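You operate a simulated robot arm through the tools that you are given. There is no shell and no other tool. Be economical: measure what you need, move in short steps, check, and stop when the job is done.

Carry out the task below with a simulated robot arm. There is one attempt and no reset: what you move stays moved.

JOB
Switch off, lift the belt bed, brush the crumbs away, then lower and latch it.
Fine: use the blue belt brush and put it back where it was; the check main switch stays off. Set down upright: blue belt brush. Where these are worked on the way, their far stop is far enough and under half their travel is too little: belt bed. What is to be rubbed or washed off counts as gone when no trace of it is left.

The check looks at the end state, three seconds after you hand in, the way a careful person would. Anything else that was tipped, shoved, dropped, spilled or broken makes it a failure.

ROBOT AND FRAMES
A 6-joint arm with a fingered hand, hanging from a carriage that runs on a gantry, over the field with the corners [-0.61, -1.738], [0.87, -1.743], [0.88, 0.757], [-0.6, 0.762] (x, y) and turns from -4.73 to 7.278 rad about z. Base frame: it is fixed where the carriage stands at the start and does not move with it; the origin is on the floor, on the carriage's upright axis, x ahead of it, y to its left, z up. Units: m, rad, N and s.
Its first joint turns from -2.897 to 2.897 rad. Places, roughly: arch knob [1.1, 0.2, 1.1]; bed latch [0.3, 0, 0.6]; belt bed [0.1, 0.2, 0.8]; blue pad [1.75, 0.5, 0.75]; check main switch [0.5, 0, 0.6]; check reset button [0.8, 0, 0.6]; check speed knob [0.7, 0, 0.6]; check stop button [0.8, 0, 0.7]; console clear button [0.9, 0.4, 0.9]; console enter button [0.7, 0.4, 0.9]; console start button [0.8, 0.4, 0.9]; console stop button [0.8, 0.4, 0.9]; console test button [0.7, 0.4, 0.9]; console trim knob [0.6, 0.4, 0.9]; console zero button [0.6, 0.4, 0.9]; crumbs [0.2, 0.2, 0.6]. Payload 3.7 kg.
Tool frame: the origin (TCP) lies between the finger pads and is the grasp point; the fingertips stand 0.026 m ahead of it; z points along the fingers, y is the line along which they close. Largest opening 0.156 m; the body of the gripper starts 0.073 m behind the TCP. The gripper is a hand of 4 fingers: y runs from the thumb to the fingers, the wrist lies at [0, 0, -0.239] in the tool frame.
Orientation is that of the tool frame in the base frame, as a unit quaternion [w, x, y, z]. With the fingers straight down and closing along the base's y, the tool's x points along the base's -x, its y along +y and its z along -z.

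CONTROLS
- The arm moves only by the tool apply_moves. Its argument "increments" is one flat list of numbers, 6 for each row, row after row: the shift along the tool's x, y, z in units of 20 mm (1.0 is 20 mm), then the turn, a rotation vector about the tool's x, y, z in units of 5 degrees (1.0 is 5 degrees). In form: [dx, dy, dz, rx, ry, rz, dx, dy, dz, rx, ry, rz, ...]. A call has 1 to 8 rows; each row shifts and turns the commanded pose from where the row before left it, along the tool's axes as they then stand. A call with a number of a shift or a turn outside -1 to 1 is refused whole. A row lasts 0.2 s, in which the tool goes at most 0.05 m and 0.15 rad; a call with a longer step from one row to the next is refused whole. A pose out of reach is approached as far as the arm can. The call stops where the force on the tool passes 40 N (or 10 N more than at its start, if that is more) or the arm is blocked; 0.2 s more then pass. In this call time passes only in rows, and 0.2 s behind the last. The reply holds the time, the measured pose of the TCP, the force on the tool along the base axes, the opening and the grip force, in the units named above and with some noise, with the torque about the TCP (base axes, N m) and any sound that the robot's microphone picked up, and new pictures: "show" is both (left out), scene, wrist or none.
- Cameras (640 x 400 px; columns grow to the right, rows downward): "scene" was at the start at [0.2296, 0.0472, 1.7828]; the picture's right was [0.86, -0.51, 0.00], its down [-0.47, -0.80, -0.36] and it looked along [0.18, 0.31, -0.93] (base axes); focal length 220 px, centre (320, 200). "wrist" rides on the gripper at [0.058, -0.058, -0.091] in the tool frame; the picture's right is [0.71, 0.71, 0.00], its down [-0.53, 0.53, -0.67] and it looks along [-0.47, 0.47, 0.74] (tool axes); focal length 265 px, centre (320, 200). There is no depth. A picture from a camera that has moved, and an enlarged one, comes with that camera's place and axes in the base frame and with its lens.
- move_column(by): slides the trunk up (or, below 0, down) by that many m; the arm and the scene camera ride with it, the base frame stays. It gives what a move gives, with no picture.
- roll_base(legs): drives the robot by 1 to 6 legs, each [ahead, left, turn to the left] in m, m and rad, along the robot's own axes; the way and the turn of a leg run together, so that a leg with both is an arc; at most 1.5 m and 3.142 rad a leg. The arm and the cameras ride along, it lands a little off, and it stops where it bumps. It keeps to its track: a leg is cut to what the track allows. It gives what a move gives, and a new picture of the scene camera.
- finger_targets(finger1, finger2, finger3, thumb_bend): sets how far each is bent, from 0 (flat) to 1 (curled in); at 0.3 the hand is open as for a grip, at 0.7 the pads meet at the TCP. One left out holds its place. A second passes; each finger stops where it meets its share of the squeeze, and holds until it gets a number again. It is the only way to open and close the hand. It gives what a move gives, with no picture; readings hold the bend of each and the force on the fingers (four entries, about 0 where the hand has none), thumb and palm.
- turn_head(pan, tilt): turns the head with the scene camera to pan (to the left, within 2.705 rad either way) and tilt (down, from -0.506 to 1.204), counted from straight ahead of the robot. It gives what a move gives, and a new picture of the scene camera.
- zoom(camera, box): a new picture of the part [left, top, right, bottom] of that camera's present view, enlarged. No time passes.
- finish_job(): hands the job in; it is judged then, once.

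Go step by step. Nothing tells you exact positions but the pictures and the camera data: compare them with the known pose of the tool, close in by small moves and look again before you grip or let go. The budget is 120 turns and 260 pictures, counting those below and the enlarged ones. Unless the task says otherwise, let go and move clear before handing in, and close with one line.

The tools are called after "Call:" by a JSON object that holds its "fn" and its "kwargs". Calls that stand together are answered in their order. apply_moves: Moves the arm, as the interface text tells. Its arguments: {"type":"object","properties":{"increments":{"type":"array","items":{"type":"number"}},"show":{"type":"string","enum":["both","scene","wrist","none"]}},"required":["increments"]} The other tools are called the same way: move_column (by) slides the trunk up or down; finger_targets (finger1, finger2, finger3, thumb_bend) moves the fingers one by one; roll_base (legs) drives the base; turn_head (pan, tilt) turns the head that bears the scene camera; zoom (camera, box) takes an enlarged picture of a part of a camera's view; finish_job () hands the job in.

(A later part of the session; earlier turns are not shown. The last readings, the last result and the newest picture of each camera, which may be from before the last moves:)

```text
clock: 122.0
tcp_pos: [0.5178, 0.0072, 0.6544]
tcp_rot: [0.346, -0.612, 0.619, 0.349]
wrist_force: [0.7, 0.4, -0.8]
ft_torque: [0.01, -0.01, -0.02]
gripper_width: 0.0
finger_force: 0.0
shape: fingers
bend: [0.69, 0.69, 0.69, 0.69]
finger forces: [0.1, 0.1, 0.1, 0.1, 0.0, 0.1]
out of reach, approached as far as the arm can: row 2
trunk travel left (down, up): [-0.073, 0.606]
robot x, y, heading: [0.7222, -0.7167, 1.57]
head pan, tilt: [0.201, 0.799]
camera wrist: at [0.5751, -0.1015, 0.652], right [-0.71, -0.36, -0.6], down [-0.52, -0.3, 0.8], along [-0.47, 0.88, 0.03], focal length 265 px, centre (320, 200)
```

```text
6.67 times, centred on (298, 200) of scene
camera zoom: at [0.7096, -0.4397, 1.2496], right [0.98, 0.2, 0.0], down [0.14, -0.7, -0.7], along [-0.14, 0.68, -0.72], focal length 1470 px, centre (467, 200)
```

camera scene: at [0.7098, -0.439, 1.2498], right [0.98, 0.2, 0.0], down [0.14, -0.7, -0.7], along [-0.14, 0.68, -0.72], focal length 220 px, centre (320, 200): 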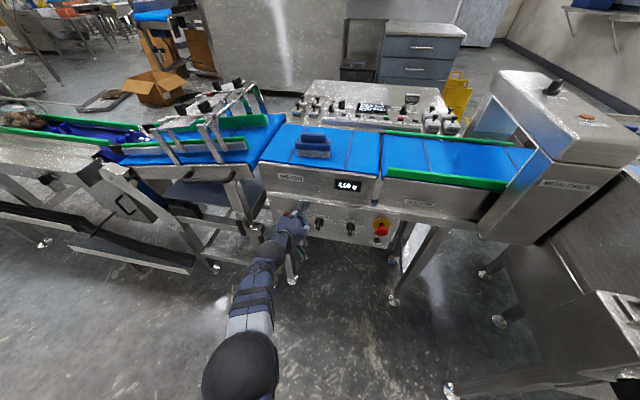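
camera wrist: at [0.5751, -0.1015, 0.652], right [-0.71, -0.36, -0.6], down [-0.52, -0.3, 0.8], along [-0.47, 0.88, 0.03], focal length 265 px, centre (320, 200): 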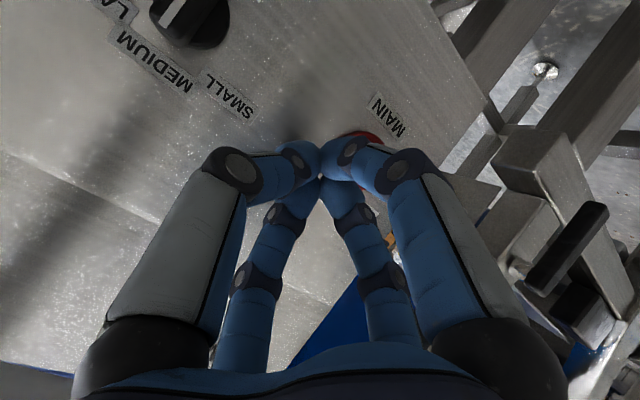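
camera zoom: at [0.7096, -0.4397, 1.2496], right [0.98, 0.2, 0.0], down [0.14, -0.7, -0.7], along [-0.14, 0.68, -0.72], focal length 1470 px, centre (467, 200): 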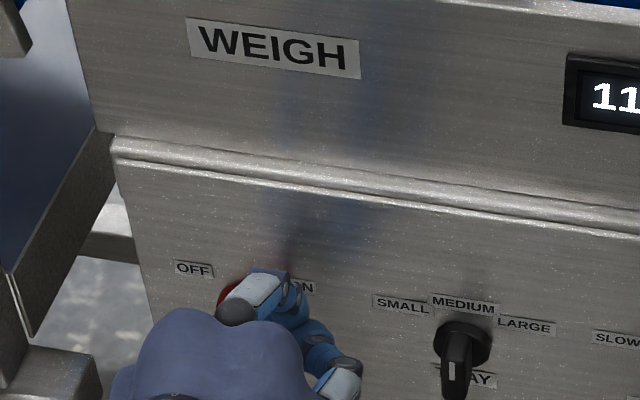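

The arm drifts back when sweeping, so I use the carriage to sweep left instead.

Call:
{"fn": "roll_base", "kwargs": {"legs": [[0.01, 0, 0], [0, 0.04, 0]]}}

Call:
{"fn": "zoom", "kwargs": {"camera": "scene", "box": [250, 170, 346, 230]}}

Call:
{"fn": "zoom", "kwargs": {"camera": "wrist", "box": [200, 80, 456, 240]}}

```text
clock: 123.2
tcp_pos: [0.482, 0.0182, 0.6559]
tcp_rot: [0.348, -0.611, 0.618, 0.351]
wrist_force: [5.7, 1.0, 8.6]
ft_torque: [0.12, -0.14, -0.07]
gripper_width: 0.0
finger_force: 9.8
shape: fingers
bend: [0.71, 0.69, 0.69, 0.68]
finger forces: [17.3, 2.5, 0.0, 0.1, 0.0, 0.0]
trunk travel left (down, up): [-0.073, 0.606]
robot x, y, heading: [0.6865, -0.7086, 1.572]
head pan, tilt: [0.201, 0.799]
camera scene: at [0.6713, -0.4288, 1.2498], right [0.98, 0.2, 0.0], down [0.14, -0.7, -0.7], along [-0.14, 0.68, -0.72], focal length 220 px, centre (320, 200)
```

scene: 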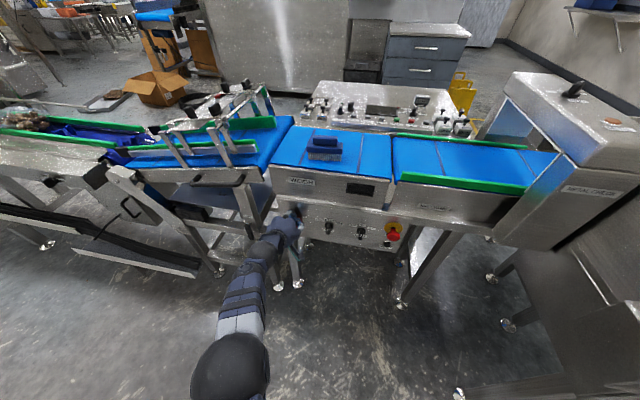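

```text
6.67 times, centred on (298, 200) of scene
camera zoom: at [0.6713, -0.4288, 1.2498], right [0.98, 0.2, 0.0], down [0.14, -0.7, -0.7], along [-0.14, 0.68, -0.72], focal length 1470 px, centre (467, 200)
```

zoom: 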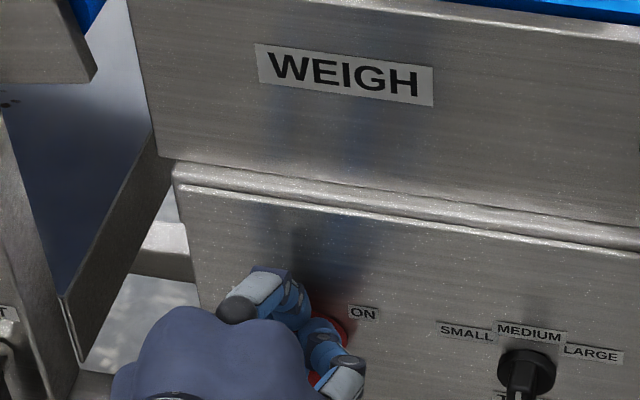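

```text
2.50 times, centred on (328, 160) of wrist
camera zoom: at [0.5378, -0.0896, 0.6531], right [-0.71, -0.36, -0.6], down [-0.52, -0.3, 0.8], along [-0.47, 0.88, 0.03], focal length 664 px, centre (300, 300)
```

zoom: 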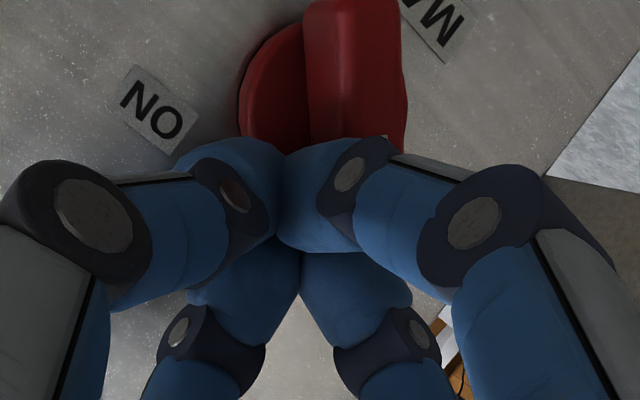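

The display went dark and the bar has turned. I back off and check.

Call:
{"fn": "roll_base", "kwargs": {"legs": [[-0.2, 0, 0]]}}

Call:
{"fn": "zoom", "kwargs": {"camera": "scene", "box": [250, 150, 346, 210]}}

Call:
{"fn": "zoom", "kwargs": {"camera": "scene", "box": [120, 100, 280, 200]}}

```text
clock: 124.8
tcp_pos: [0.4773, -0.1835, 0.6545]
tcp_rot: [0.346, -0.613, 0.617, 0.352]
wrist_force: [0.1, 0.0, 0.3]
ft_torque: [0.03, -0.04, 0.04]
gripper_width: 0.0
finger_force: 0.0
shape: fingers
bend: [0.69, 0.69, 0.69, 0.69]
finger forces: [0.0, 0.1, 0.1, 0.0, 0.0, 0.1]
trunk travel left (down, up): [-0.073, 0.606]
robot x, y, heading: [0.6811, -0.9052, 1.574]
head pan, tilt: [0.201, 0.799]
camera scene: at [0.6695, -0.6282, 1.2494], right [0.98, 0.2, 0.0], down [0.14, -0.7, -0.7], along [-0.14, 0.68, -0.72], focal length 220 px, centre (320, 200)
```

scene: 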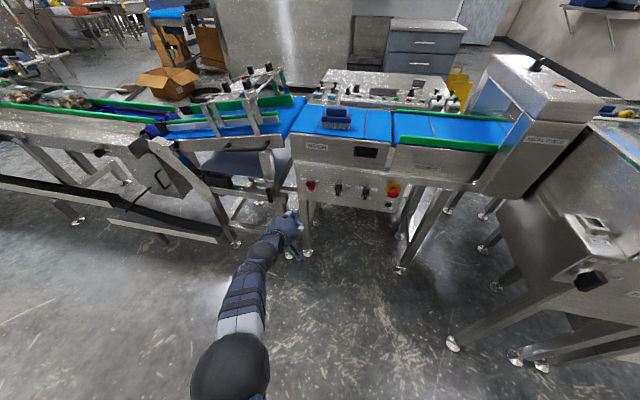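

```text
6.67 times, centred on (298, 180) of scene
camera zoom: at [0.6695, -0.6282, 1.2494], right [0.98, 0.2, 0.0], down [0.14, -0.7, -0.7], along [-0.14, 0.68, -0.72], focal length 1470 px, centre (467, 333)
```

zoom: 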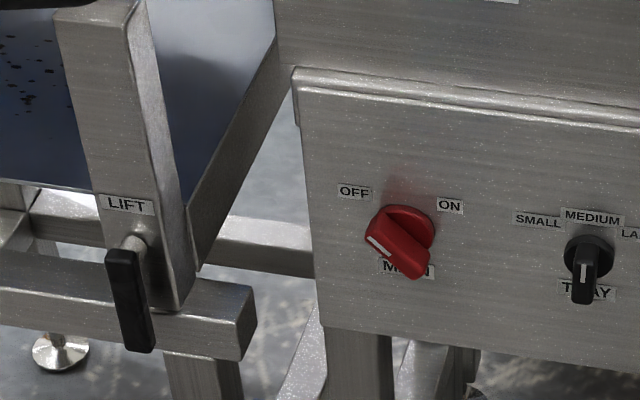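

```text
4.00 times, centred on (200, 150) of scene
camera zoom: at [0.6695, -0.6282, 1.2494], right [0.98, 0.2, 0.0], down [0.14, -0.7, -0.7], along [-0.14, 0.68, -0.72], focal length 882 px, centre (800, 400)
```

zoom: 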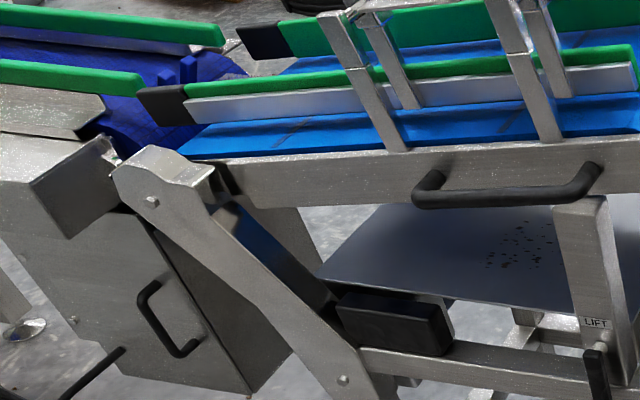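

The switch points to OFF. The latch lever hangs at about (0.312, 0.01), z 0.51–0.60; I position the poker left of its lower end.

Call:
{"fn": "move_column", "kwargs": {"by": -0.07}}

Call:
{"fn": "apply_moves", "kwargs": {"increments": [0.8, 0, 0.48, 0, 0, 0, 0.8, 0, 0.48, 0, 0, 0], "show": "none"}}

Call:
{"fn": "roll_base", "kwargs": {"legs": [[0, 0.205, 0], [0.1, 0, 0]]}}

Call:
{"fn": "zoom", "kwargs": {"camera": "scene", "box": [220, 150, 380, 250]}}

Call:
{"fn": "zoom", "kwargs": {"camera": "wrist", "box": [0, 0, 640, 400]}}

```text
clock: 125.9
tcp_pos: [0.4766, -0.181, 0.5845]
tcp_rot: [0.346, -0.613, 0.618, 0.351]
wrist_force: [-0.4, 0.9, 0.4]
ft_torque: [0.0, 0.03, 0.03]
gripper_width: 0.0001
finger_force: 0.0
shape: fingers
bend: [0.69, 0.69, 0.69, 0.69]
finger forces: [0.2, 0.1, 0.0, 0.0, 0.0, 0.0]
trunk travel left (down, up): [-0.003, 0.676]
robot x, y, heading: [0.6837, -0.9084, 1.573]
head pan, tilt: [0.201, 0.799]
```

```text
clock: 126.5
tcp_pos: [0.4789, -0.1966, 0.5555]
tcp_rot: [0.346, -0.613, 0.617, 0.352]
wrist_force: [0.4, -0.6, -0.8]
ft_torque: [0.02, -0.01, 0.0]
gripper_width: 0.0
finger_force: 0.0
shape: fingers
bend: [0.69, 0.69, 0.69, 0.69]
finger forces: [0.0, 0.0, 0.0, 0.0, 0.0, 0.0]
out of reach, approached as far as the arm can: row 1, 2
trunk travel left (down, up): [-0.003, 0.676]
robot x, y, heading: [0.6842, -0.9, 1.579]
head pan, tilt: [0.201, 0.799]
```

```text
clock: 128.8
tcp_pos: [0.2756, -0.0938, 0.554]
tcp_rot: [0.347, -0.611, 0.619, 0.351]
wrist_force: [0.2, -0.4, 0.7]
ft_torque: [-0.01, 0.03, -0.02]
gripper_width: 0.0
finger_force: 0.1
shape: fingers
bend: [0.69, 0.69, 0.69, 0.69]
finger forces: [0.0, 0.0, 0.1, 0.1, 0.0, 0.0]
trunk travel left (down, up): [-0.003, 0.676]
robot x, y, heading: [0.4774, -0.8041, 1.575]
head pan, tilt: [0.201, 0.799]
camera scene: at [0.4634, -0.5273, 1.1797], right [0.98, 0.2, 0.0], down [0.14, -0.7, -0.7], along [-0.14, 0.68, -0.72], focal length 220 px, centre (320, 200)
```

scene: 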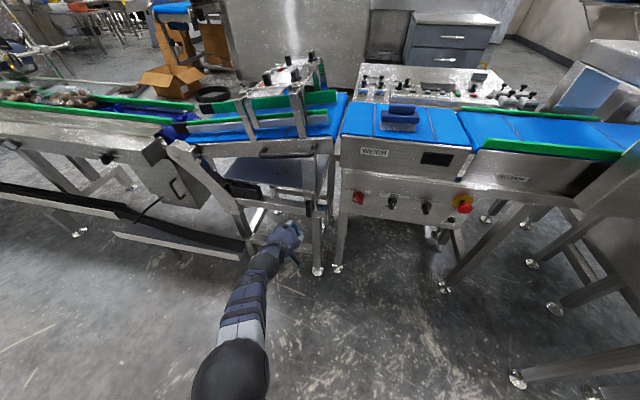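

```text
4.00 times, centred on (300, 200) of scene
camera zoom: at [0.4634, -0.5273, 1.1797], right [0.98, 0.2, 0.0], down [0.14, -0.7, -0.7], along [-0.14, 0.68, -0.72], focal length 882 px, centre (400, 200)
```

zoom: 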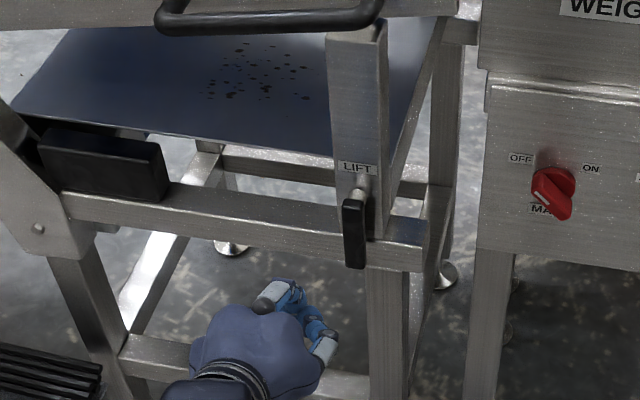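

```text
1.00 times, centred on (320, 200) of wrist (not enlarged: the box is as wide or as high as the picture)
camera zoom: at [0.3319, -0.2028, 0.5527], right [-0.72, -0.36, -0.6], down [-0.52, -0.3, 0.8], along [-0.47, 0.88, 0.03], focal length 265 px, centre (320, 200)
```

zoom: 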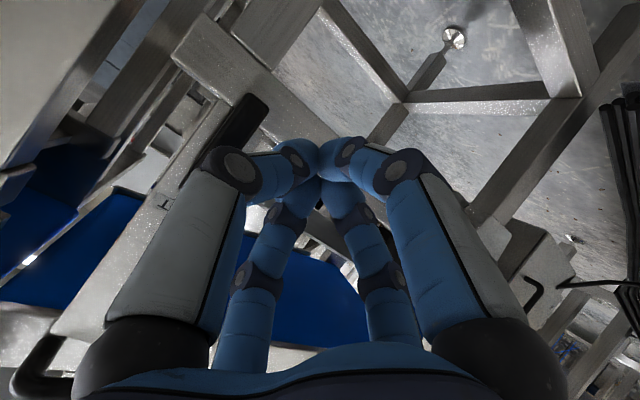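

The lever hangs at x 0.31, y 0, z 0.51–0.61. I go forward 8.5 cm on its left side, then push right gently.

Call:
{"fn": "roll_base", "kwargs": {"legs": [[0.085, 0, 0]]}}

Call:
{"fn": "apply_moves", "kwargs": {"increments": [0, -0.7, 0, 0, 0, 0, 0, -0.7, 0, 0, 0, 0], "show": "wrist"}}

Call:
{"fn": "zoom", "kwargs": {"camera": "scene", "box": [220, 150, 380, 250]}}

```text
clock: 129.9
tcp_pos: [0.2743, -0.0125, 0.5555]
tcp_rot: [0.347, -0.611, 0.619, 0.35]
wrist_force: [0.0, 0.8, 0.5]
ft_torque: [-0.05, -0.04, -0.02]
gripper_width: 0.0002
finger_force: 0.1
shape: fingers
bend: [0.69, 0.68, 0.69, 0.69]
finger forces: [0.1, 0.0, 0.0, 0.0, 0.0, 0.1]
trunk travel left (down, up): [-0.003, 0.676]
robot x, y, heading: [0.4784, -0.7203, 1.57]
head pan, tilt: [0.201, 0.799]
camera scene: at [0.4633, -0.4448, 1.1797], right [0.98, 0.2, 0.0], down [0.14, -0.7, -0.7], along [-0.14, 0.68, -0.72], focal length 220 px, centre (320, 200)
```

scene: 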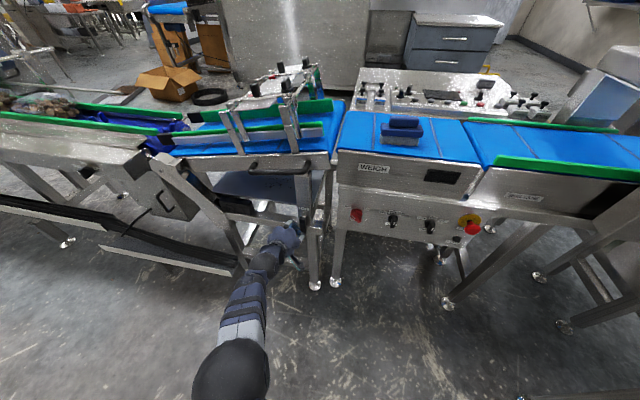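

```text
clock: 130.5
tcp_pos: [0.2908, -0.0099, 0.5496]
tcp_rot: [0.343, -0.613, 0.617, 0.353]
wrist_force: [-16.6, -10.3, 5.3]
ft_torque: [0.01, -0.02, -0.02]
gripper_width: 0.0
finger_force: 13.9
shape: fingers
bend: [0.68, 0.67, 0.68, 0.75]
finger forces: [0.0, 0.0, 0.0, 0.0, 26.2, 0.1]
out of reach, approached as far as the arm can: row 1, 2
trunk travel left (down, up): [-0.003, 0.676]
robot x, y, heading: [0.4737, -0.7234, 1.57]
head pan, tilt: [0.201, 0.799]
camera wrist: at [0.3477, -0.1172, 0.5476], right [-0.72, -0.37, -0.6], down [-0.51, -0.3, 0.8], along [-0.47, 0.88, 0.03], focal length 265 px, centre (320, 200)
```

wrist: 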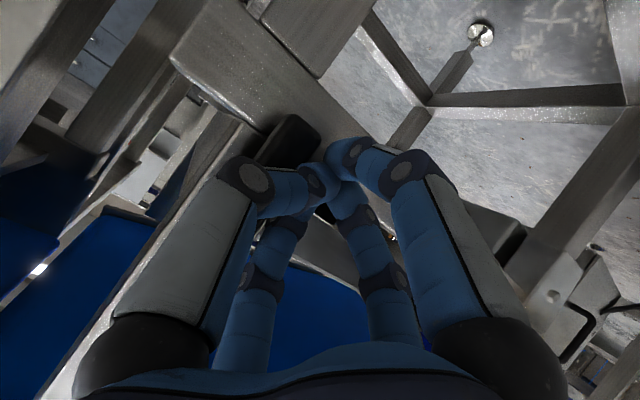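

```text
4.00 times, centred on (300, 200) of scene
camera zoom: at [0.4593, -0.4473, 1.1792], right [0.98, 0.2, 0.0], down [0.14, -0.7, -0.7], along [-0.14, 0.68, -0.72], focal length 882 px, centre (400, 200)
```

zoom: 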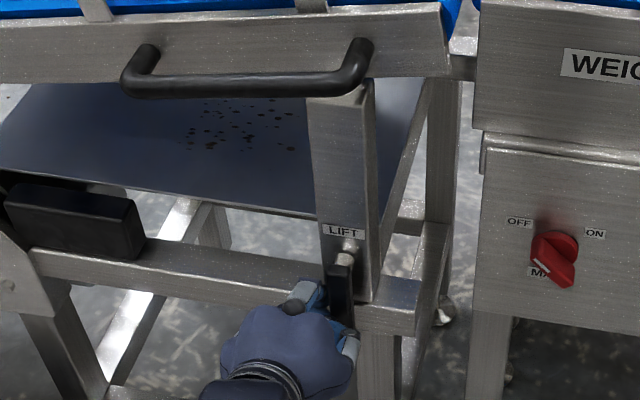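

Pushing right meets firm resistance with no motion. I retreat and try from the right side, pushing left.

Call:
{"fn": "roll_base", "kwargs": {"legs": [[0, 0.02, 0], [-0.12, 0, 0], [0, -0.1, 0], [0.115, 0, 0]]}}

Call:
{"fn": "zoom", "kwargs": {"camera": "scene", "box": [180, 150, 340, 250]}}

Call:
{"fn": "zoom", "kwargs": {"camera": "wrist", "box": [0, 0, 640, 400]}}

```text
clock: 133.7
tcp_pos: [0.3807, -0.0094, 0.5505]
tcp_rot: [0.347, -0.612, 0.618, 0.351]
wrist_force: [-0.8, 0.1, 0.3]
ft_torque: [-0.05, -0.04, 0.01]
gripper_width: 0.0004
finger_force: 0.0
shape: fingers
bend: [0.68, 0.68, 0.68, 0.73]
finger forces: [0.0, 0.0, 0.0, 0.0, 0.0, 0.0]
trunk travel left (down, up): [-0.003, 0.676]
robot x, y, heading: [0.5622, -0.7281, 1.57]
head pan, tilt: [0.201, 0.799]
camera scene: at [0.5446, -0.4495, 1.1798], right [0.98, 0.2, 0.0], down [0.14, -0.7, -0.7], along [-0.14, 0.68, -0.72], focal length 220 px, centre (320, 200)
```

scene: 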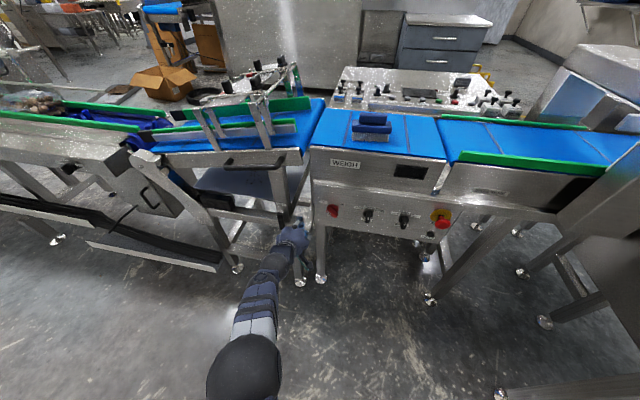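

```text
4.00 times, centred on (260, 200) of scene
camera zoom: at [0.5446, -0.4495, 1.1798], right [0.98, 0.2, 0.0], down [0.14, -0.7, -0.7], along [-0.14, 0.68, -0.72], focal length 882 px, centre (560, 200)
```

zoom: 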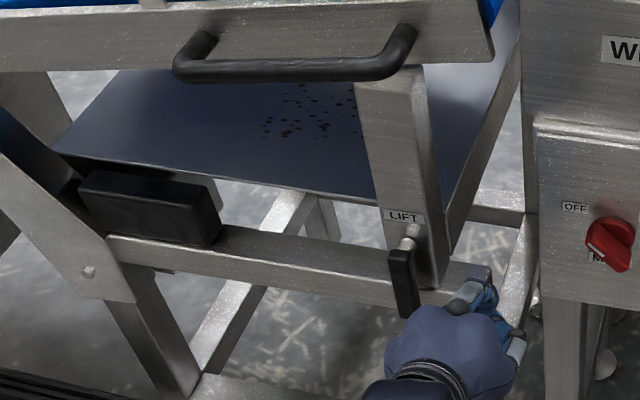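

```text
1.00 times, centred on (320, 200) of wrist (not enlarged: the box is as wide or as high as the picture)
camera zoom: at [0.4381, -0.1177, 0.5487], right [-0.71, -0.36, -0.6], down [-0.52, -0.3, 0.8], along [-0.47, 0.88, 0.03], focal length 265 px, centre (320, 200)
```

zoom: 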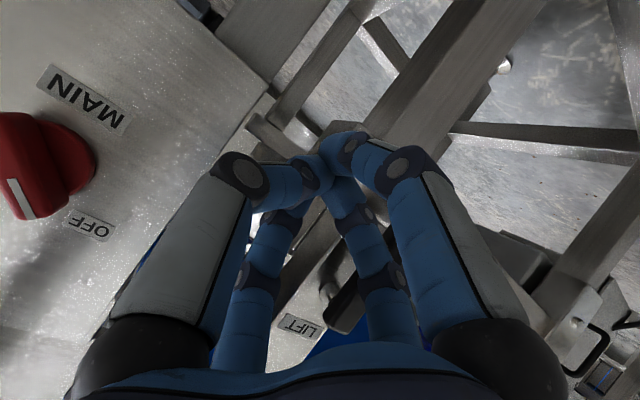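

Now I push the lever from the right toward the left with the arm.

Call:
{"fn": "apply_moves", "kwargs": {"increments": [0, 0.7, 0, 0, 0, 0, 0, 0.7, 0, 0, 0, 0, 0, 0.7, 0, 0, 0, 0, 0, 0.7, 0, 0, 0, 0], "show": "none"}}

Call:
{"fn": "zoom", "kwargs": {"camera": "scene", "box": [180, 150, 340, 250]}}

```text
clock: 134.7
tcp_pos: [0.3285, -0.0282, 0.5589]
tcp_rot: [0.346, -0.612, 0.618, 0.351]
wrist_force: [1.2, -4.4, 0.7]
ft_torque: [-0.06, -0.06, -0.02]
gripper_width: 0.0
finger_force: 2.8
shape: fingers
bend: [0.68, 0.69, 0.68, 0.73]
finger forces: [0.1, 6.3, 0.0, 0.0, 0.1, 0.0]
out of reach, approached as far as the arm can: row 2, 3, 4
trunk travel left (down, up): [-0.003, 0.676]
robot x, y, heading: [0.5577, -0.7315, 1.568]
head pan, tilt: [0.201, 0.799]
```

```text
4.00 times, centred on (260, 200) of scene
camera zoom: at [0.544, -0.4503, 1.1796], right [0.98, 0.2, 0.0], down [0.14, -0.7, -0.7], along [-0.14, 0.68, -0.72], focal length 882 px, centre (560, 200)
```

zoom: 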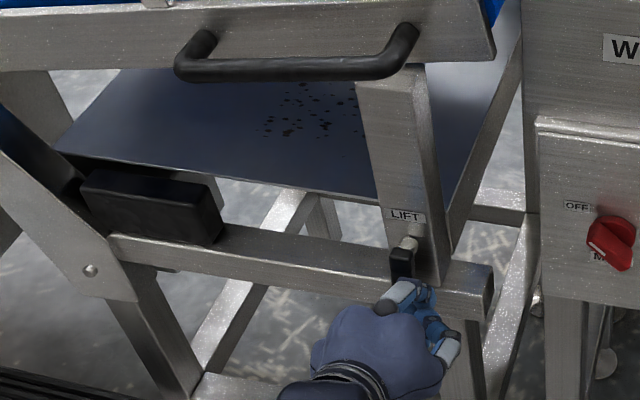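

It slipped toward the lever's front. I go back right, move further in, and strafe left with the carriage.

Call:
{"fn": "roll_base", "kwargs": {"legs": [[-0.03, 0, 0], [0, -0.05, 0], [0.055, 0, 0], [0, 0.03, 0]]}}

Call:
{"fn": "zoom", "kwargs": {"camera": "scene", "box": [180, 150, 340, 250]}}

```text
clock: 137.0
tcp_pos: [0.3473, -0.0034, 0.5576]
tcp_rot: [0.347, -0.611, 0.619, 0.351]
wrist_force: [-0.8, -0.2, -0.2]
ft_torque: [0.0, -0.03, -0.03]
gripper_width: 0.0001
finger_force: 0.1
shape: fingers
bend: [0.68, 0.69, 0.68, 0.73]
finger forces: [0.0, 0.0, 0.0, 0.0, 0.0, 0.0]
trunk travel left (down, up): [-0.003, 0.676]
robot x, y, heading: [0.5823, -0.7033, 1.57]
head pan, tilt: [0.201, 0.799]
camera scene: at [0.5633, -0.4258, 1.1796], right [0.98, 0.2, 0.0], down [0.14, -0.7, -0.7], along [-0.14, 0.68, -0.72], focal length 220 px, centre (320, 200)
```

scene: 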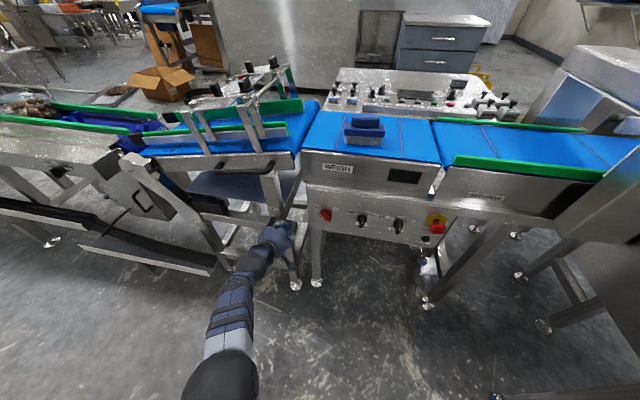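

```text
4.00 times, centred on (260, 200) of scene
camera zoom: at [0.5633, -0.4258, 1.1796], right [0.98, 0.2, 0.0], down [0.14, -0.7, -0.7], along [-0.14, 0.68, -0.72], focal length 882 px, centre (560, 200)
```

zoom: 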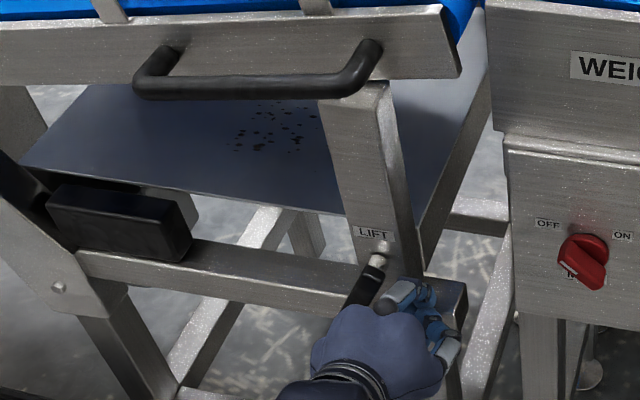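

The lever turns to the left. I keep pushing left and then up under it.

Call:
{"fn": "roll_base", "kwargs": {"legs": [[0, 0.08, 0]]}}

Call:
{"fn": "move_column", "kwargs": {"by": 0.03}}

Call:
{"fn": "zoom", "kwargs": {"camera": "scene", "box": [180, 150, 340, 250]}}

```text
clock: 138.0
tcp_pos: [0.3214, -0.0009, 0.5559]
tcp_rot: [0.357, -0.597, 0.634, 0.338]
wrist_force: [8.9, -4.3, 2.8]
ft_torque: [0.19, 0.44, -0.03]
gripper_width: 0.0
finger_force: 5.5
shape: fingers
bend: [0.68, 0.69, 0.69, 0.71]
finger forces: [0.1, 0.0, 10.6, 0.1, 0.0, 0.0]
trunk travel left (down, up): [-0.003, 0.676]
robot x, y, heading: [0.5287, -0.7079, 1.567]
head pan, tilt: [0.201, 0.799]
stopped in leg 1: the force on the tool passed its limit at 48 N (the readings are from after the stop); the commanded pose is now the measured one
camera scene: at [0.5136, -0.4267, 1.1794], right [0.98, 0.2, 0.0], down [0.14, -0.7, -0.7], along [-0.14, 0.68, -0.72], focal length 220 px, centre (320, 200)
```

scene: 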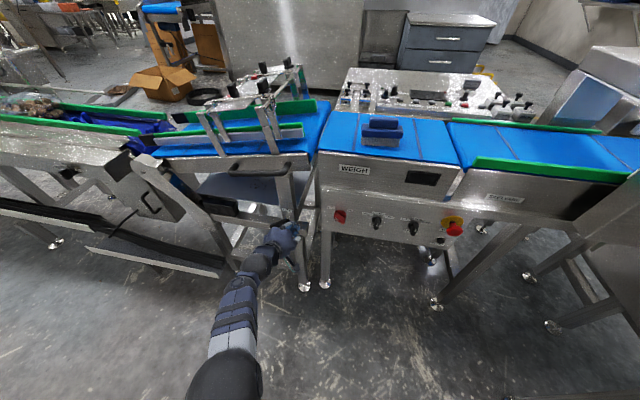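

```text
clock: 138.8
tcp_pos: [0.3156, -0.0041, 0.5849]
tcp_rot: [0.354, -0.6, 0.631, 0.34]
wrist_force: [1.2, -2.3, -7.7]
ft_torque: [0.01, -0.07, 0.03]
gripper_width: 0.0
finger_force: 4.9
shape: fingers
bend: [0.68, 0.68, 0.69, 0.71]
finger forces: [0.0, 5.9, 4.3, 0.0, 0.1, 0.0]
trunk travel left (down, up): [-0.033, 0.646]
robot x, y, heading: [0.5287, -0.7047, 1.568]
head pan, tilt: [0.201, 0.799]
```

```text
4.00 times, centred on (260, 200) of scene
camera zoom: at [0.5121, -0.427, 1.2092], right [0.98, 0.2, 0.0], down [0.14, -0.7, -0.7], along [-0.14, 0.68, -0.72], focal length 882 px, centre (560, 200)
```

zoom: 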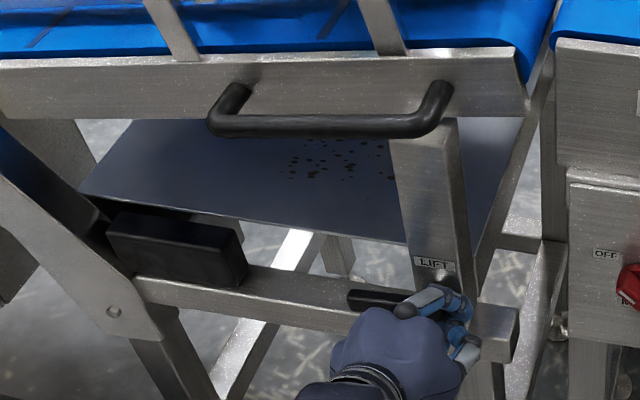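

The lever looks about horizontal now. I back off to see whether it stays.

Call:
{"fn": "roll_base", "kwargs": {"legs": [[-0.15, 0, 0]]}}

Call:
{"fn": "zoom", "kwargs": {"camera": "scene", "box": [190, 110, 350, 210]}}

```text
clock: 140.2
tcp_pos: [0.3161, -0.1489, 0.5863]
tcp_rot: [0.355, -0.6, 0.631, 0.341]
wrist_force: [0.7, -0.1, 0.8]
ft_torque: [0.05, -0.01, 0.02]
gripper_width: 0.0003
finger_force: 0.1
shape: fingers
bend: [0.68, 0.69, 0.68, 0.71]
finger forces: [0.0, 0.0, 0.0, 0.1, 0.0, 0.0]
trunk travel left (down, up): [-0.033, 0.646]
robot x, y, heading: [0.5258, -0.8549, 1.569]
head pan, tilt: [0.201, 0.799]
camera scene: at [0.5112, -0.5747, 1.2094], right [0.98, 0.2, 0.0], down [0.14, -0.7, -0.7], along [-0.14, 0.68, -0.72], focal length 220 px, centre (320, 200)
```

scene: 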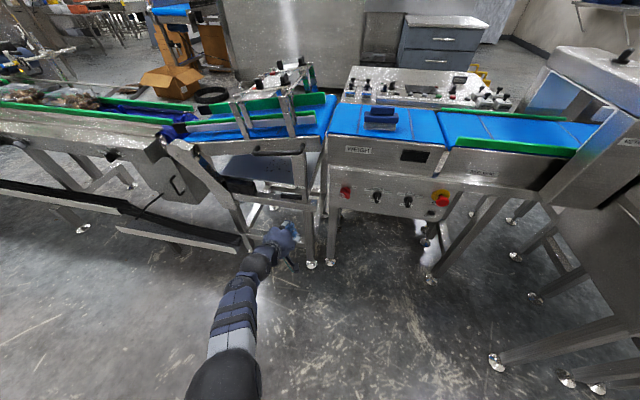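

```text
4.00 times, centred on (270, 160) of scene
camera zoom: at [0.5112, -0.5747, 1.2094], right [0.98, 0.2, 0.0], down [0.14, -0.7, -0.7], along [-0.14, 0.68, -0.72], focal length 882 px, centre (520, 360)
```

zoom: 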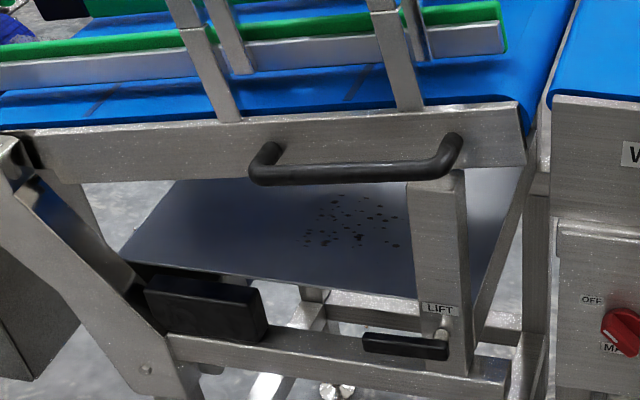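

The lever stays horizontal (unlatched). The handle bar lies around x 0.16–0.33, y 0.01, z 0.787; I now raise and flatten the hand to push up under it.

Call:
{"fn": "apply_moves", "kwargs": {"increments": [-0.9, 0, -0.4, 0, -0.95, 0, -0.9, 0, -0.4, 0, -0.95, 0, -0.9, 0, -0.3, 0, -0.95, 0, -0.9, 0, -0.3, 0, -0.95, 0, -0.9, 0, -0.2, 0, 0, 0, -0.9, 0, -0.2, 0, 0, 0, -0.9, 0, -0.2, 0, 0, 0], "show": "both"}}

```text
clock: 141.8
tcp_pos: [0.299, -0.1147, 0.7031]
tcp_rot: [0.455, -0.534, 0.564, 0.435]
wrist_force: [0.8, -1.0, -0.2]
ft_torque: [-0.02, 0.0, 0.03]
gripper_width: 0.0002
finger_force: 0.0
shape: fingers
bend: [0.68, 0.69, 0.68, 0.71]
finger forces: [0.0, 0.0, 0.0, 0.1, 0.1, 0.0]
out of reach, approached as far as the arm can: row 1, 2, 3, 4, 5, 6, 7
trunk travel left (down, up): [-0.033, 0.646]
robot x, y, heading: [0.5243, -0.8497, 1.57]
head pan, tilt: [0.201, 0.799]
camera scene: at [0.5111, -0.5738, 1.2096], right [0.98, 0.2, 0.0], down [0.14, -0.7, -0.7], along [-0.14, 0.68, -0.72], focal length 220 px, centre (320, 200)
camera wrist: at [0.3509, -0.2178, 0.6667], right [-0.72, -0.11, -0.69], down [-0.55, -0.52, 0.66], along [-0.43, 0.85, 0.31], focal length 265 px, centre (320, 200)
```

scene: 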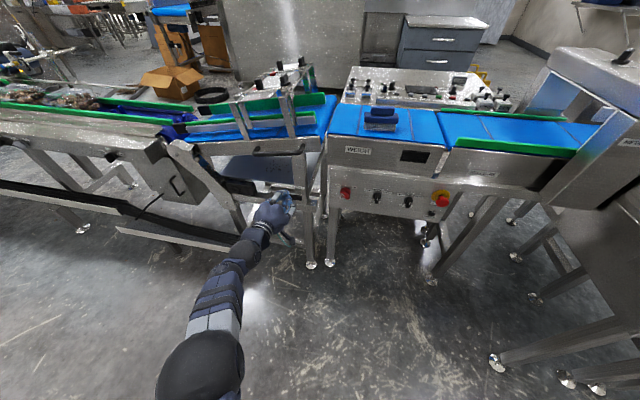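
wrist: 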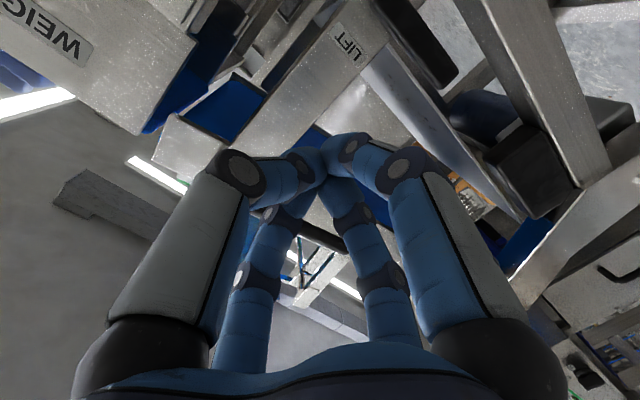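

The hand is nearly level, just below the handle height. I move to x≈0.26 and forward under the bar.

Call:
{"fn": "roll_base", "kwargs": {"legs": [[0, 0.04, 0], [0.12, 0, 0]]}}

Call:
{"fn": "zoom", "kwargs": {"camera": "scene", "box": [190, 110, 350, 210]}}

Call:
{"fn": "zoom", "kwargs": {"camera": "wrist", "box": [0, 0, 640, 400]}}

```text
clock: 143.5
tcp_pos: [0.2586, 0.0033, 0.7036]
tcp_rot: [0.454, -0.535, 0.564, 0.435]
wrist_force: [0.2, 0.1, 0.7]
ft_torque: [0.01, 0.01, 0.05]
gripper_width: 0.0
finger_force: 0.0
shape: fingers
bend: [0.68, 0.69, 0.68, 0.71]
finger forces: [0.0, 0.1, 0.0, 0.0, 0.0, 0.1]
trunk travel left (down, up): [-0.033, 0.646]
robot x, y, heading: [0.4894, -0.7345, 1.573]
head pan, tilt: [0.201, 0.799]
camera scene: at [0.4714, -0.4556, 1.2098], right [0.98, 0.2, 0.0], down [0.14, -0.7, -0.7], along [-0.14, 0.68, -0.72], focal length 220 px, centre (320, 200)
```

scene: 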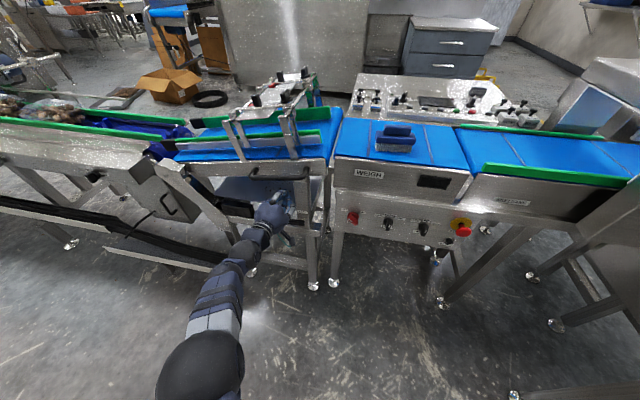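

```text
4.00 times, centred on (270, 160) of scene
camera zoom: at [0.4714, -0.4556, 1.2098], right [0.98, 0.2, 0.0], down [0.14, -0.7, -0.7], along [-0.14, 0.68, -0.72], focal length 882 px, centre (520, 360)
```

zoom: 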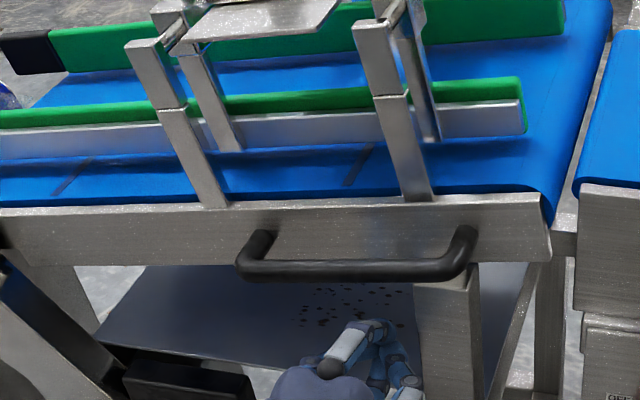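

```text
1.00 times, centred on (320, 200) of wrist (not enlarged: the box is as wide or as high as the picture)
camera zoom: at [0.3106, -0.0997, 0.6668], right [-0.72, -0.11, -0.69], down [-0.55, -0.52, 0.66], along [-0.43, 0.85, 0.31], focal length 265 px, centre (320, 200)
```

zoom: 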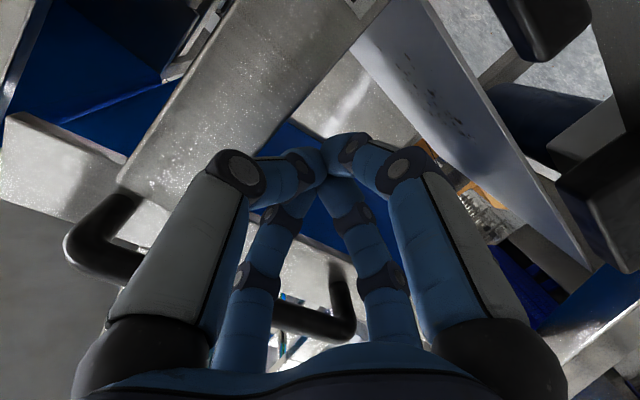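

The bar is right above the poker (z ≈ 0.79). I raise the trunk to contact and start lifting.

Call:
{"fn": "move_column", "kwargs": {"by": 0.1}}

Call:
{"fn": "zoom", "kwargs": {"camera": "scene", "box": [160, 100, 352, 220]}}

```text
clock: 144.8
tcp_pos: [0.2603, 0.0025, 0.8044]
tcp_rot: [0.455, -0.534, 0.565, 0.435]
wrist_force: [2.0, -3.0, -6.7]
ft_torque: [0.1, 0.02, 0.01]
gripper_width: 0.0
finger_force: 3.6
shape: fingers
bend: [0.68, 0.69, 0.7, 0.71]
finger forces: [0.0, 0.1, 7.6, 0.0, 0.0, 0.1]
trunk travel left (down, up): [-0.133, 0.546]
robot x, y, heading: [0.4833, -0.7348, 1.57]
head pan, tilt: [0.201, 0.799]
```

```text
3.33 times, centred on (256, 160) of scene
camera zoom: at [0.4718, -0.4571, 1.3093], right [0.98, 0.2, 0.0], down [0.14, -0.7, -0.7], along [-0.14, 0.68, -0.72], focal length 735 px, centre (533, 333)
```

zoom: 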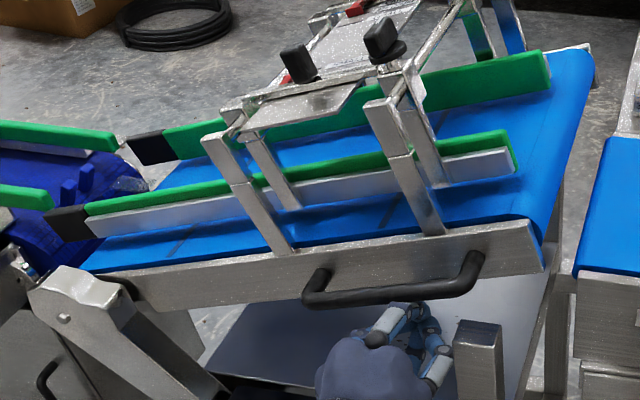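

It lifts easily. I continue along the arc about the left hinge.

Call:
{"fn": "move_column", "kwargs": {"by": 0.06}}

Call:
{"fn": "roll_base", "kwargs": {"legs": [[0, 0.03, 0]]}}

Call:
{"fn": "move_column", "kwargs": {"by": 0.06}}

Call:
{"fn": "roll_base", "kwargs": {"legs": [[0, 0.04, 0]]}}

Call:
{"fn": "zoom", "kwargs": {"camera": "scene", "box": [160, 100, 352, 220]}}

```text
clock: 145.8
tcp_pos: [0.2592, 0.002, 0.8625]
tcp_rot: [0.455, -0.534, 0.564, 0.436]
wrist_force: [1.6, -1.1, -3.3]
ft_torque: [0.01, 0.02, -0.03]
gripper_width: 0.0
finger_force: 1.4
shape: fingers
bend: [0.68, 0.69, 0.69, 0.7]
finger forces: [0.0, 0.0, 3.1, 0.0, 0.1, 0.0]
trunk travel left (down, up): [-0.193, 0.486]
robot x, y, heading: [0.4837, -0.7352, 1.567]
head pan, tilt: [0.201, 0.799]
```

```text
clock: 146.6
tcp_pos: [0.2287, 0.0021, 0.8633]
tcp_rot: [0.454, -0.535, 0.565, 0.434]
wrist_force: [1.1, -1.9, -2.7]
ft_torque: [0.03, 0.02, 0.01]
gripper_width: 0.0
finger_force: 1.4
shape: fingers
bend: [0.68, 0.69, 0.69, 0.7]
finger forces: [0.1, 0.1, 2.6, 0.0, 0.0, 0.0]
trunk travel left (down, up): [-0.193, 0.486]
robot x, y, heading: [0.4546, -0.7375, 1.569]
head pan, tilt: [0.201, 0.799]
camera scene: at [0.4418, -0.4567, 1.3694], right [0.98, 0.2, 0.0], down [0.14, -0.7, -0.7], along [-0.14, 0.68, -0.72], focal length 220 px, centre (320, 200)
```

scene: 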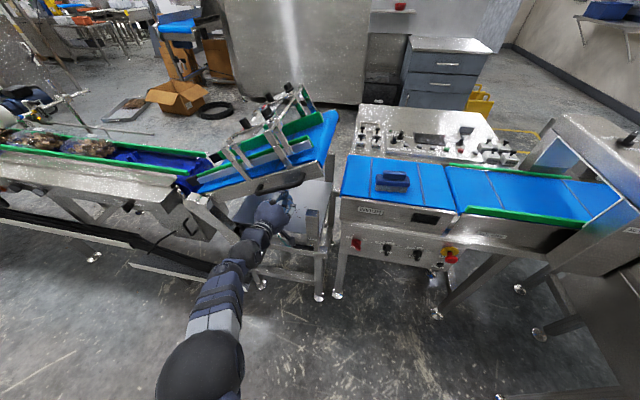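

```text
clock: 147.6
tcp_pos: [0.2296, 0.0027, 0.9238]
tcp_rot: [0.455, -0.534, 0.563, 0.436]
wrist_force: [1.1, -0.2, -0.3]
ft_torque: [-0.01, -0.03, -0.04]
gripper_width: 0.0
finger_force: 0.1
shape: fingers
bend: [0.68, 0.69, 0.69, 0.7]
finger forces: [0.0, 0.1, 0.0, 0.0, 0.0, 0.0]
trunk travel left (down, up): [-0.253, 0.426]
robot x, y, heading: [0.4551, -0.7322, 1.569]
head pan, tilt: [0.201, 0.799]
```

```text
clock: 148.5
tcp_pos: [0.1886, 0.0023, 0.9226]
tcp_rot: [0.454, -0.535, 0.564, 0.436]
wrist_force: [-0.3, 0.5, 0.0]
ft_torque: [-0.02, -0.02, -0.02]
gripper_width: 0.0002
finger_force: 0.0
shape: fingers
bend: [0.68, 0.69, 0.69, 0.7]
finger forces: [0.0, 0.2, 0.1, 0.1, 0.0, 0.1]
trunk travel left (down, up): [-0.253, 0.426]
robot x, y, heading: [0.4174, -0.7323, 1.57]
head pan, tilt: [0.201, 0.799]
camera scene: at [0.4022, -0.4561, 1.4296], right [0.98, 0.2, 0.0], down [0.14, -0.7, -0.7], along [-0.14, 0.68, -0.72], focal length 220 px, centre (320, 200)
```

scene: 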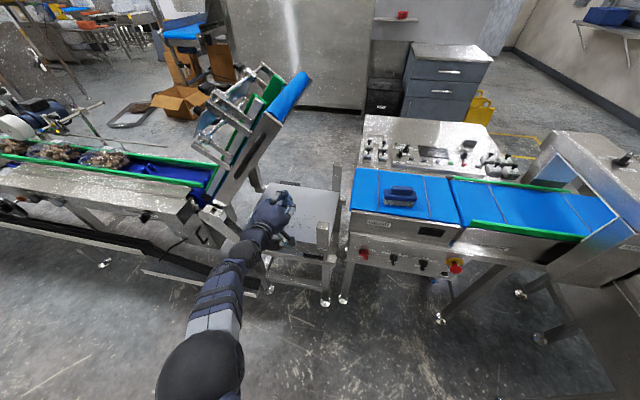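

```text
3.33 times, centred on (256, 160) of scene
camera zoom: at [0.4022, -0.4561, 1.4296], right [0.98, 0.2, 0.0], down [0.14, -0.7, -0.7], along [-0.14, 0.68, -0.72], focal length 735 px, centre (533, 333)
```

zoom: 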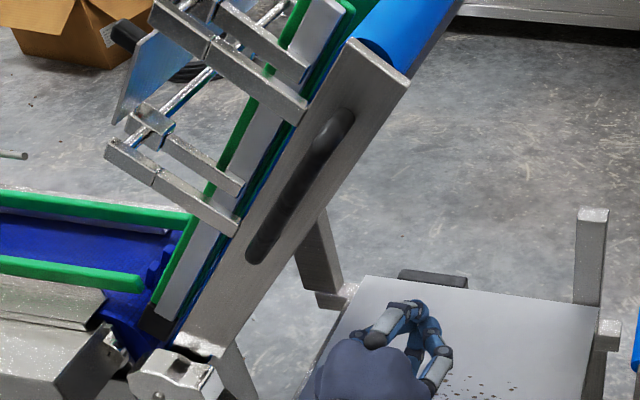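

The bed sprang up to its open stop by itself and the crumb tray is exposed. Next I back off, pitch the hand down and roll it for grasping the brush across its width.

Call:
{"fn": "roll_base", "kwargs": {"legs": [[-0.35, 0, 0], [0, -0.3, 0]]}}

Call:
{"fn": "apply_moves", "kwargs": {"increments": [1, 0, 0, 0, 1, 0, 1, 0, 0, 0, 1, 0, 1, 0, 0, 0, 1, 0, 1, 0, 0, 0, 1, 0, 1, 0, 0, 0, 1, 0, 1, 0, 0, 0, 1, 0, 1, 0, 0, 0, 1, 0, 1, 0, 0, 0, 1, 0], "show": "none"}}

Call:
{"fn": "apply_moves", "kwargs": {"increments": [1, 0, 0, 0, 1, 0, 1, 0, 0, 0, 1, 0, 1, 0, 0, 0, 1, 0, 1, 0, 0, 0, 1, 0, 1, 0, 0, 0, 1, 0, 1, 0, 0, 0, 1, 0, 1, 0, 0, 0, 1, 0, 0.6, 0, 0, 0, 0.6, 0], "show": "none"}}

Call:
{"fn": "finger_targets", "kwargs": {"finger1": 0.2, "finger2": 0.3, "finger3": 0.2, "thumb_bend": 0.3}}

Call:
{"fn": "apply_moves", "kwargs": {"increments": [0, 0, 0, 0, 0, 1, 0, 0, 0, 0, 0, 1, 0, 0, 0, 0, 0, 1, 0, 0, 0, 0, 0, 1, 0, 0, 0, 0, 0, 1, 0, 0, 0, 0, 0, 1, 0, 0, 0, 0, 0, 1, 0, 0, 0, 0, 0, 1], "show": "none"}}

Call:
{"fn": "apply_moves", "kwargs": {"increments": [0, 0, 0, 0, 0, 1, 0, 0, 0, 0, 0, 1, 0, 0, 0, 0, 0, 1, 0, 0, 0, 0, 0, 1, 0, 0, 0, 0, 0, 1, 0, 0, 0, 0, 0, 1, 0, 0, 0, 0, 0, 1, 0, 0, 0, 0, 0, 1], "show": "both"}}

```text
clock: 152.4
tcp_pos: [0.4912, -0.346, 0.923]
tcp_rot: [0.455, -0.534, 0.564, 0.435]
wrist_force: [0.2, 0.2, -0.2]
ft_torque: [0.0, -0.01, 0.01]
gripper_width: 0.0
finger_force: 0.0
shape: fingers
bend: [0.68, 0.69, 0.69, 0.7]
finger forces: [0.1, 0.0, 0.0, 0.0, 0.0, 0.1]
trunk travel left (down, up): [-0.253, 0.426]
robot x, y, heading: [0.7149, -1.0826, 1.567]
head pan, tilt: [0.201, 0.799]
camera scene: at [0.7031, -0.8061, 1.4295], right [0.98, 0.19, 0.0], down [0.14, -0.7, -0.7], along [-0.14, 0.68, -0.72], focal length 220 px, centre (320, 200)
```

scene: 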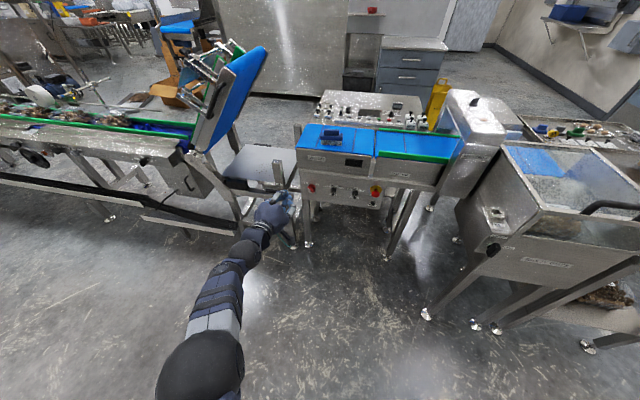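

```text
clock: 154.2
tcp_pos: [0.488, -0.4242, 0.7858]
tcp_rot: [0.234, -0.651, 0.686, 0.225]
wrist_force: [0.0, -0.1, -0.5]
ft_torque: [-0.01, 0.02, 0.01]
gripper_width: 0.0
finger_force: 0.1
shape: fingers
bend: [0.68, 0.69, 0.69, 0.7]
finger forces: [0.0, 0.0, 0.1, 0.0, 0.0, 0.0]
trunk travel left (down, up): [-0.253, 0.426]
robot x, y, heading: [0.7193, -1.0841, 1.565]
head pan, tilt: [0.201, 0.799]
```

```text
clock: 156.0
tcp_pos: [0.4805, -0.5641, 0.7328]
tcp_rot: [-0.002, -0.688, 0.726, 0.001]
wrist_force: [-0.3, -0.3, -0.1]
ft_torque: [0.03, -0.02, 0.01]
gripper_width: 0.0
finger_force: 0.0
shape: fingers
bend: [0.68, 0.69, 0.69, 0.7]
finger forces: [0.0, 0.0, 0.0, 0.0, 0.0, 0.0]
trunk travel left (down, up): [-0.253, 0.426]
robot x, y, heading: [0.7218, -1.0825, 1.561]
head pan, tilt: [0.201, 0.799]
```

```text
clock: 157.0
tcp_pos: [0.4802, -0.5642, 0.7334]
tcp_rot: [-0.001, -0.689, 0.725, 0.002]
wrist_force: [-0.5, -0.2, 0.4]
ft_torque: [-0.02, -0.01, -0.02]
gripper_width: 0.1152
finger_force: 0.1
shape: fingers
bend: [0.2, 0.3, 0.2, 0.3]
finger forces: [0.0, 0.0, 0.0, 0.1, 0.0, 0.1]
trunk travel left (down, up): [-0.253, 0.426]
robot x, y, heading: [0.7154, -1.0839, 1.567]
head pan, tilt: [0.201, 0.799]
```

```text
clock: 158.8
tcp_pos: [0.4822, -0.5668, 0.7333]
tcp_rot: [-0.002, -0.399, 0.917, 0.002]
wrist_force: [0.5, -0.3, 0.0]
ft_torque: [0.01, -0.01, 0.02]
gripper_width: 0.1155
finger_force: 0.1
shape: fingers
bend: [0.2, 0.3, 0.2, 0.3]
finger forces: [0.1, 0.0, 0.0, 0.0, 0.0, 0.0]
out of reach, approached as far as the arm can: row 1
trunk travel left (down, up): [-0.253, 0.426]
robot x, y, heading: [0.716, -1.0852, 1.567]
head pan, tilt: [0.201, 0.799]
```

```text
clock: 160.6
tcp_pos: [0.4806, -0.5655, 0.7349]
tcp_rot: [-0.002, -0.06, 0.998, 0.0]
wrist_force: [-0.7, 0.4, 0.1]
ft_torque: [-0.02, -0.01, -0.01]
gripper_width: 0.115
finger_force: 0.0
shape: fingers
bend: [0.2, 0.3, 0.2, 0.3]
finger forces: [0.0, 0.0, 0.0, 0.0, 0.1, 0.0]
trunk travel left (down, up): [-0.253, 0.426]
robot x, y, heading: [0.7167, -1.0845, 1.565]
head pan, tilt: [0.201, 0.799]
camera scene: at [0.7029, -0.806, 1.4295], right [0.98, 0.19, 0.0], down [0.14, -0.7, -0.7], along [-0.14, 0.68, -0.72], focal length 220 px, centre (320, 200)
camera wrist: at [0.4297, -0.6303, 0.8269], right [-0.79, 0.62, 0.0], down [0.46, 0.59, 0.67], along [0.41, 0.53, -0.75], focal length 265 px, centre (320, 200)
```

scene: 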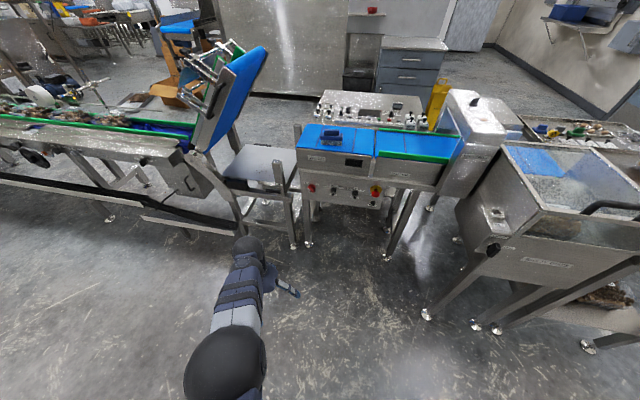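
wrist: 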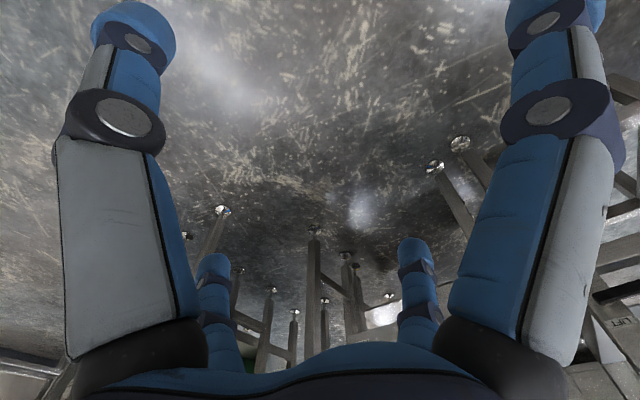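

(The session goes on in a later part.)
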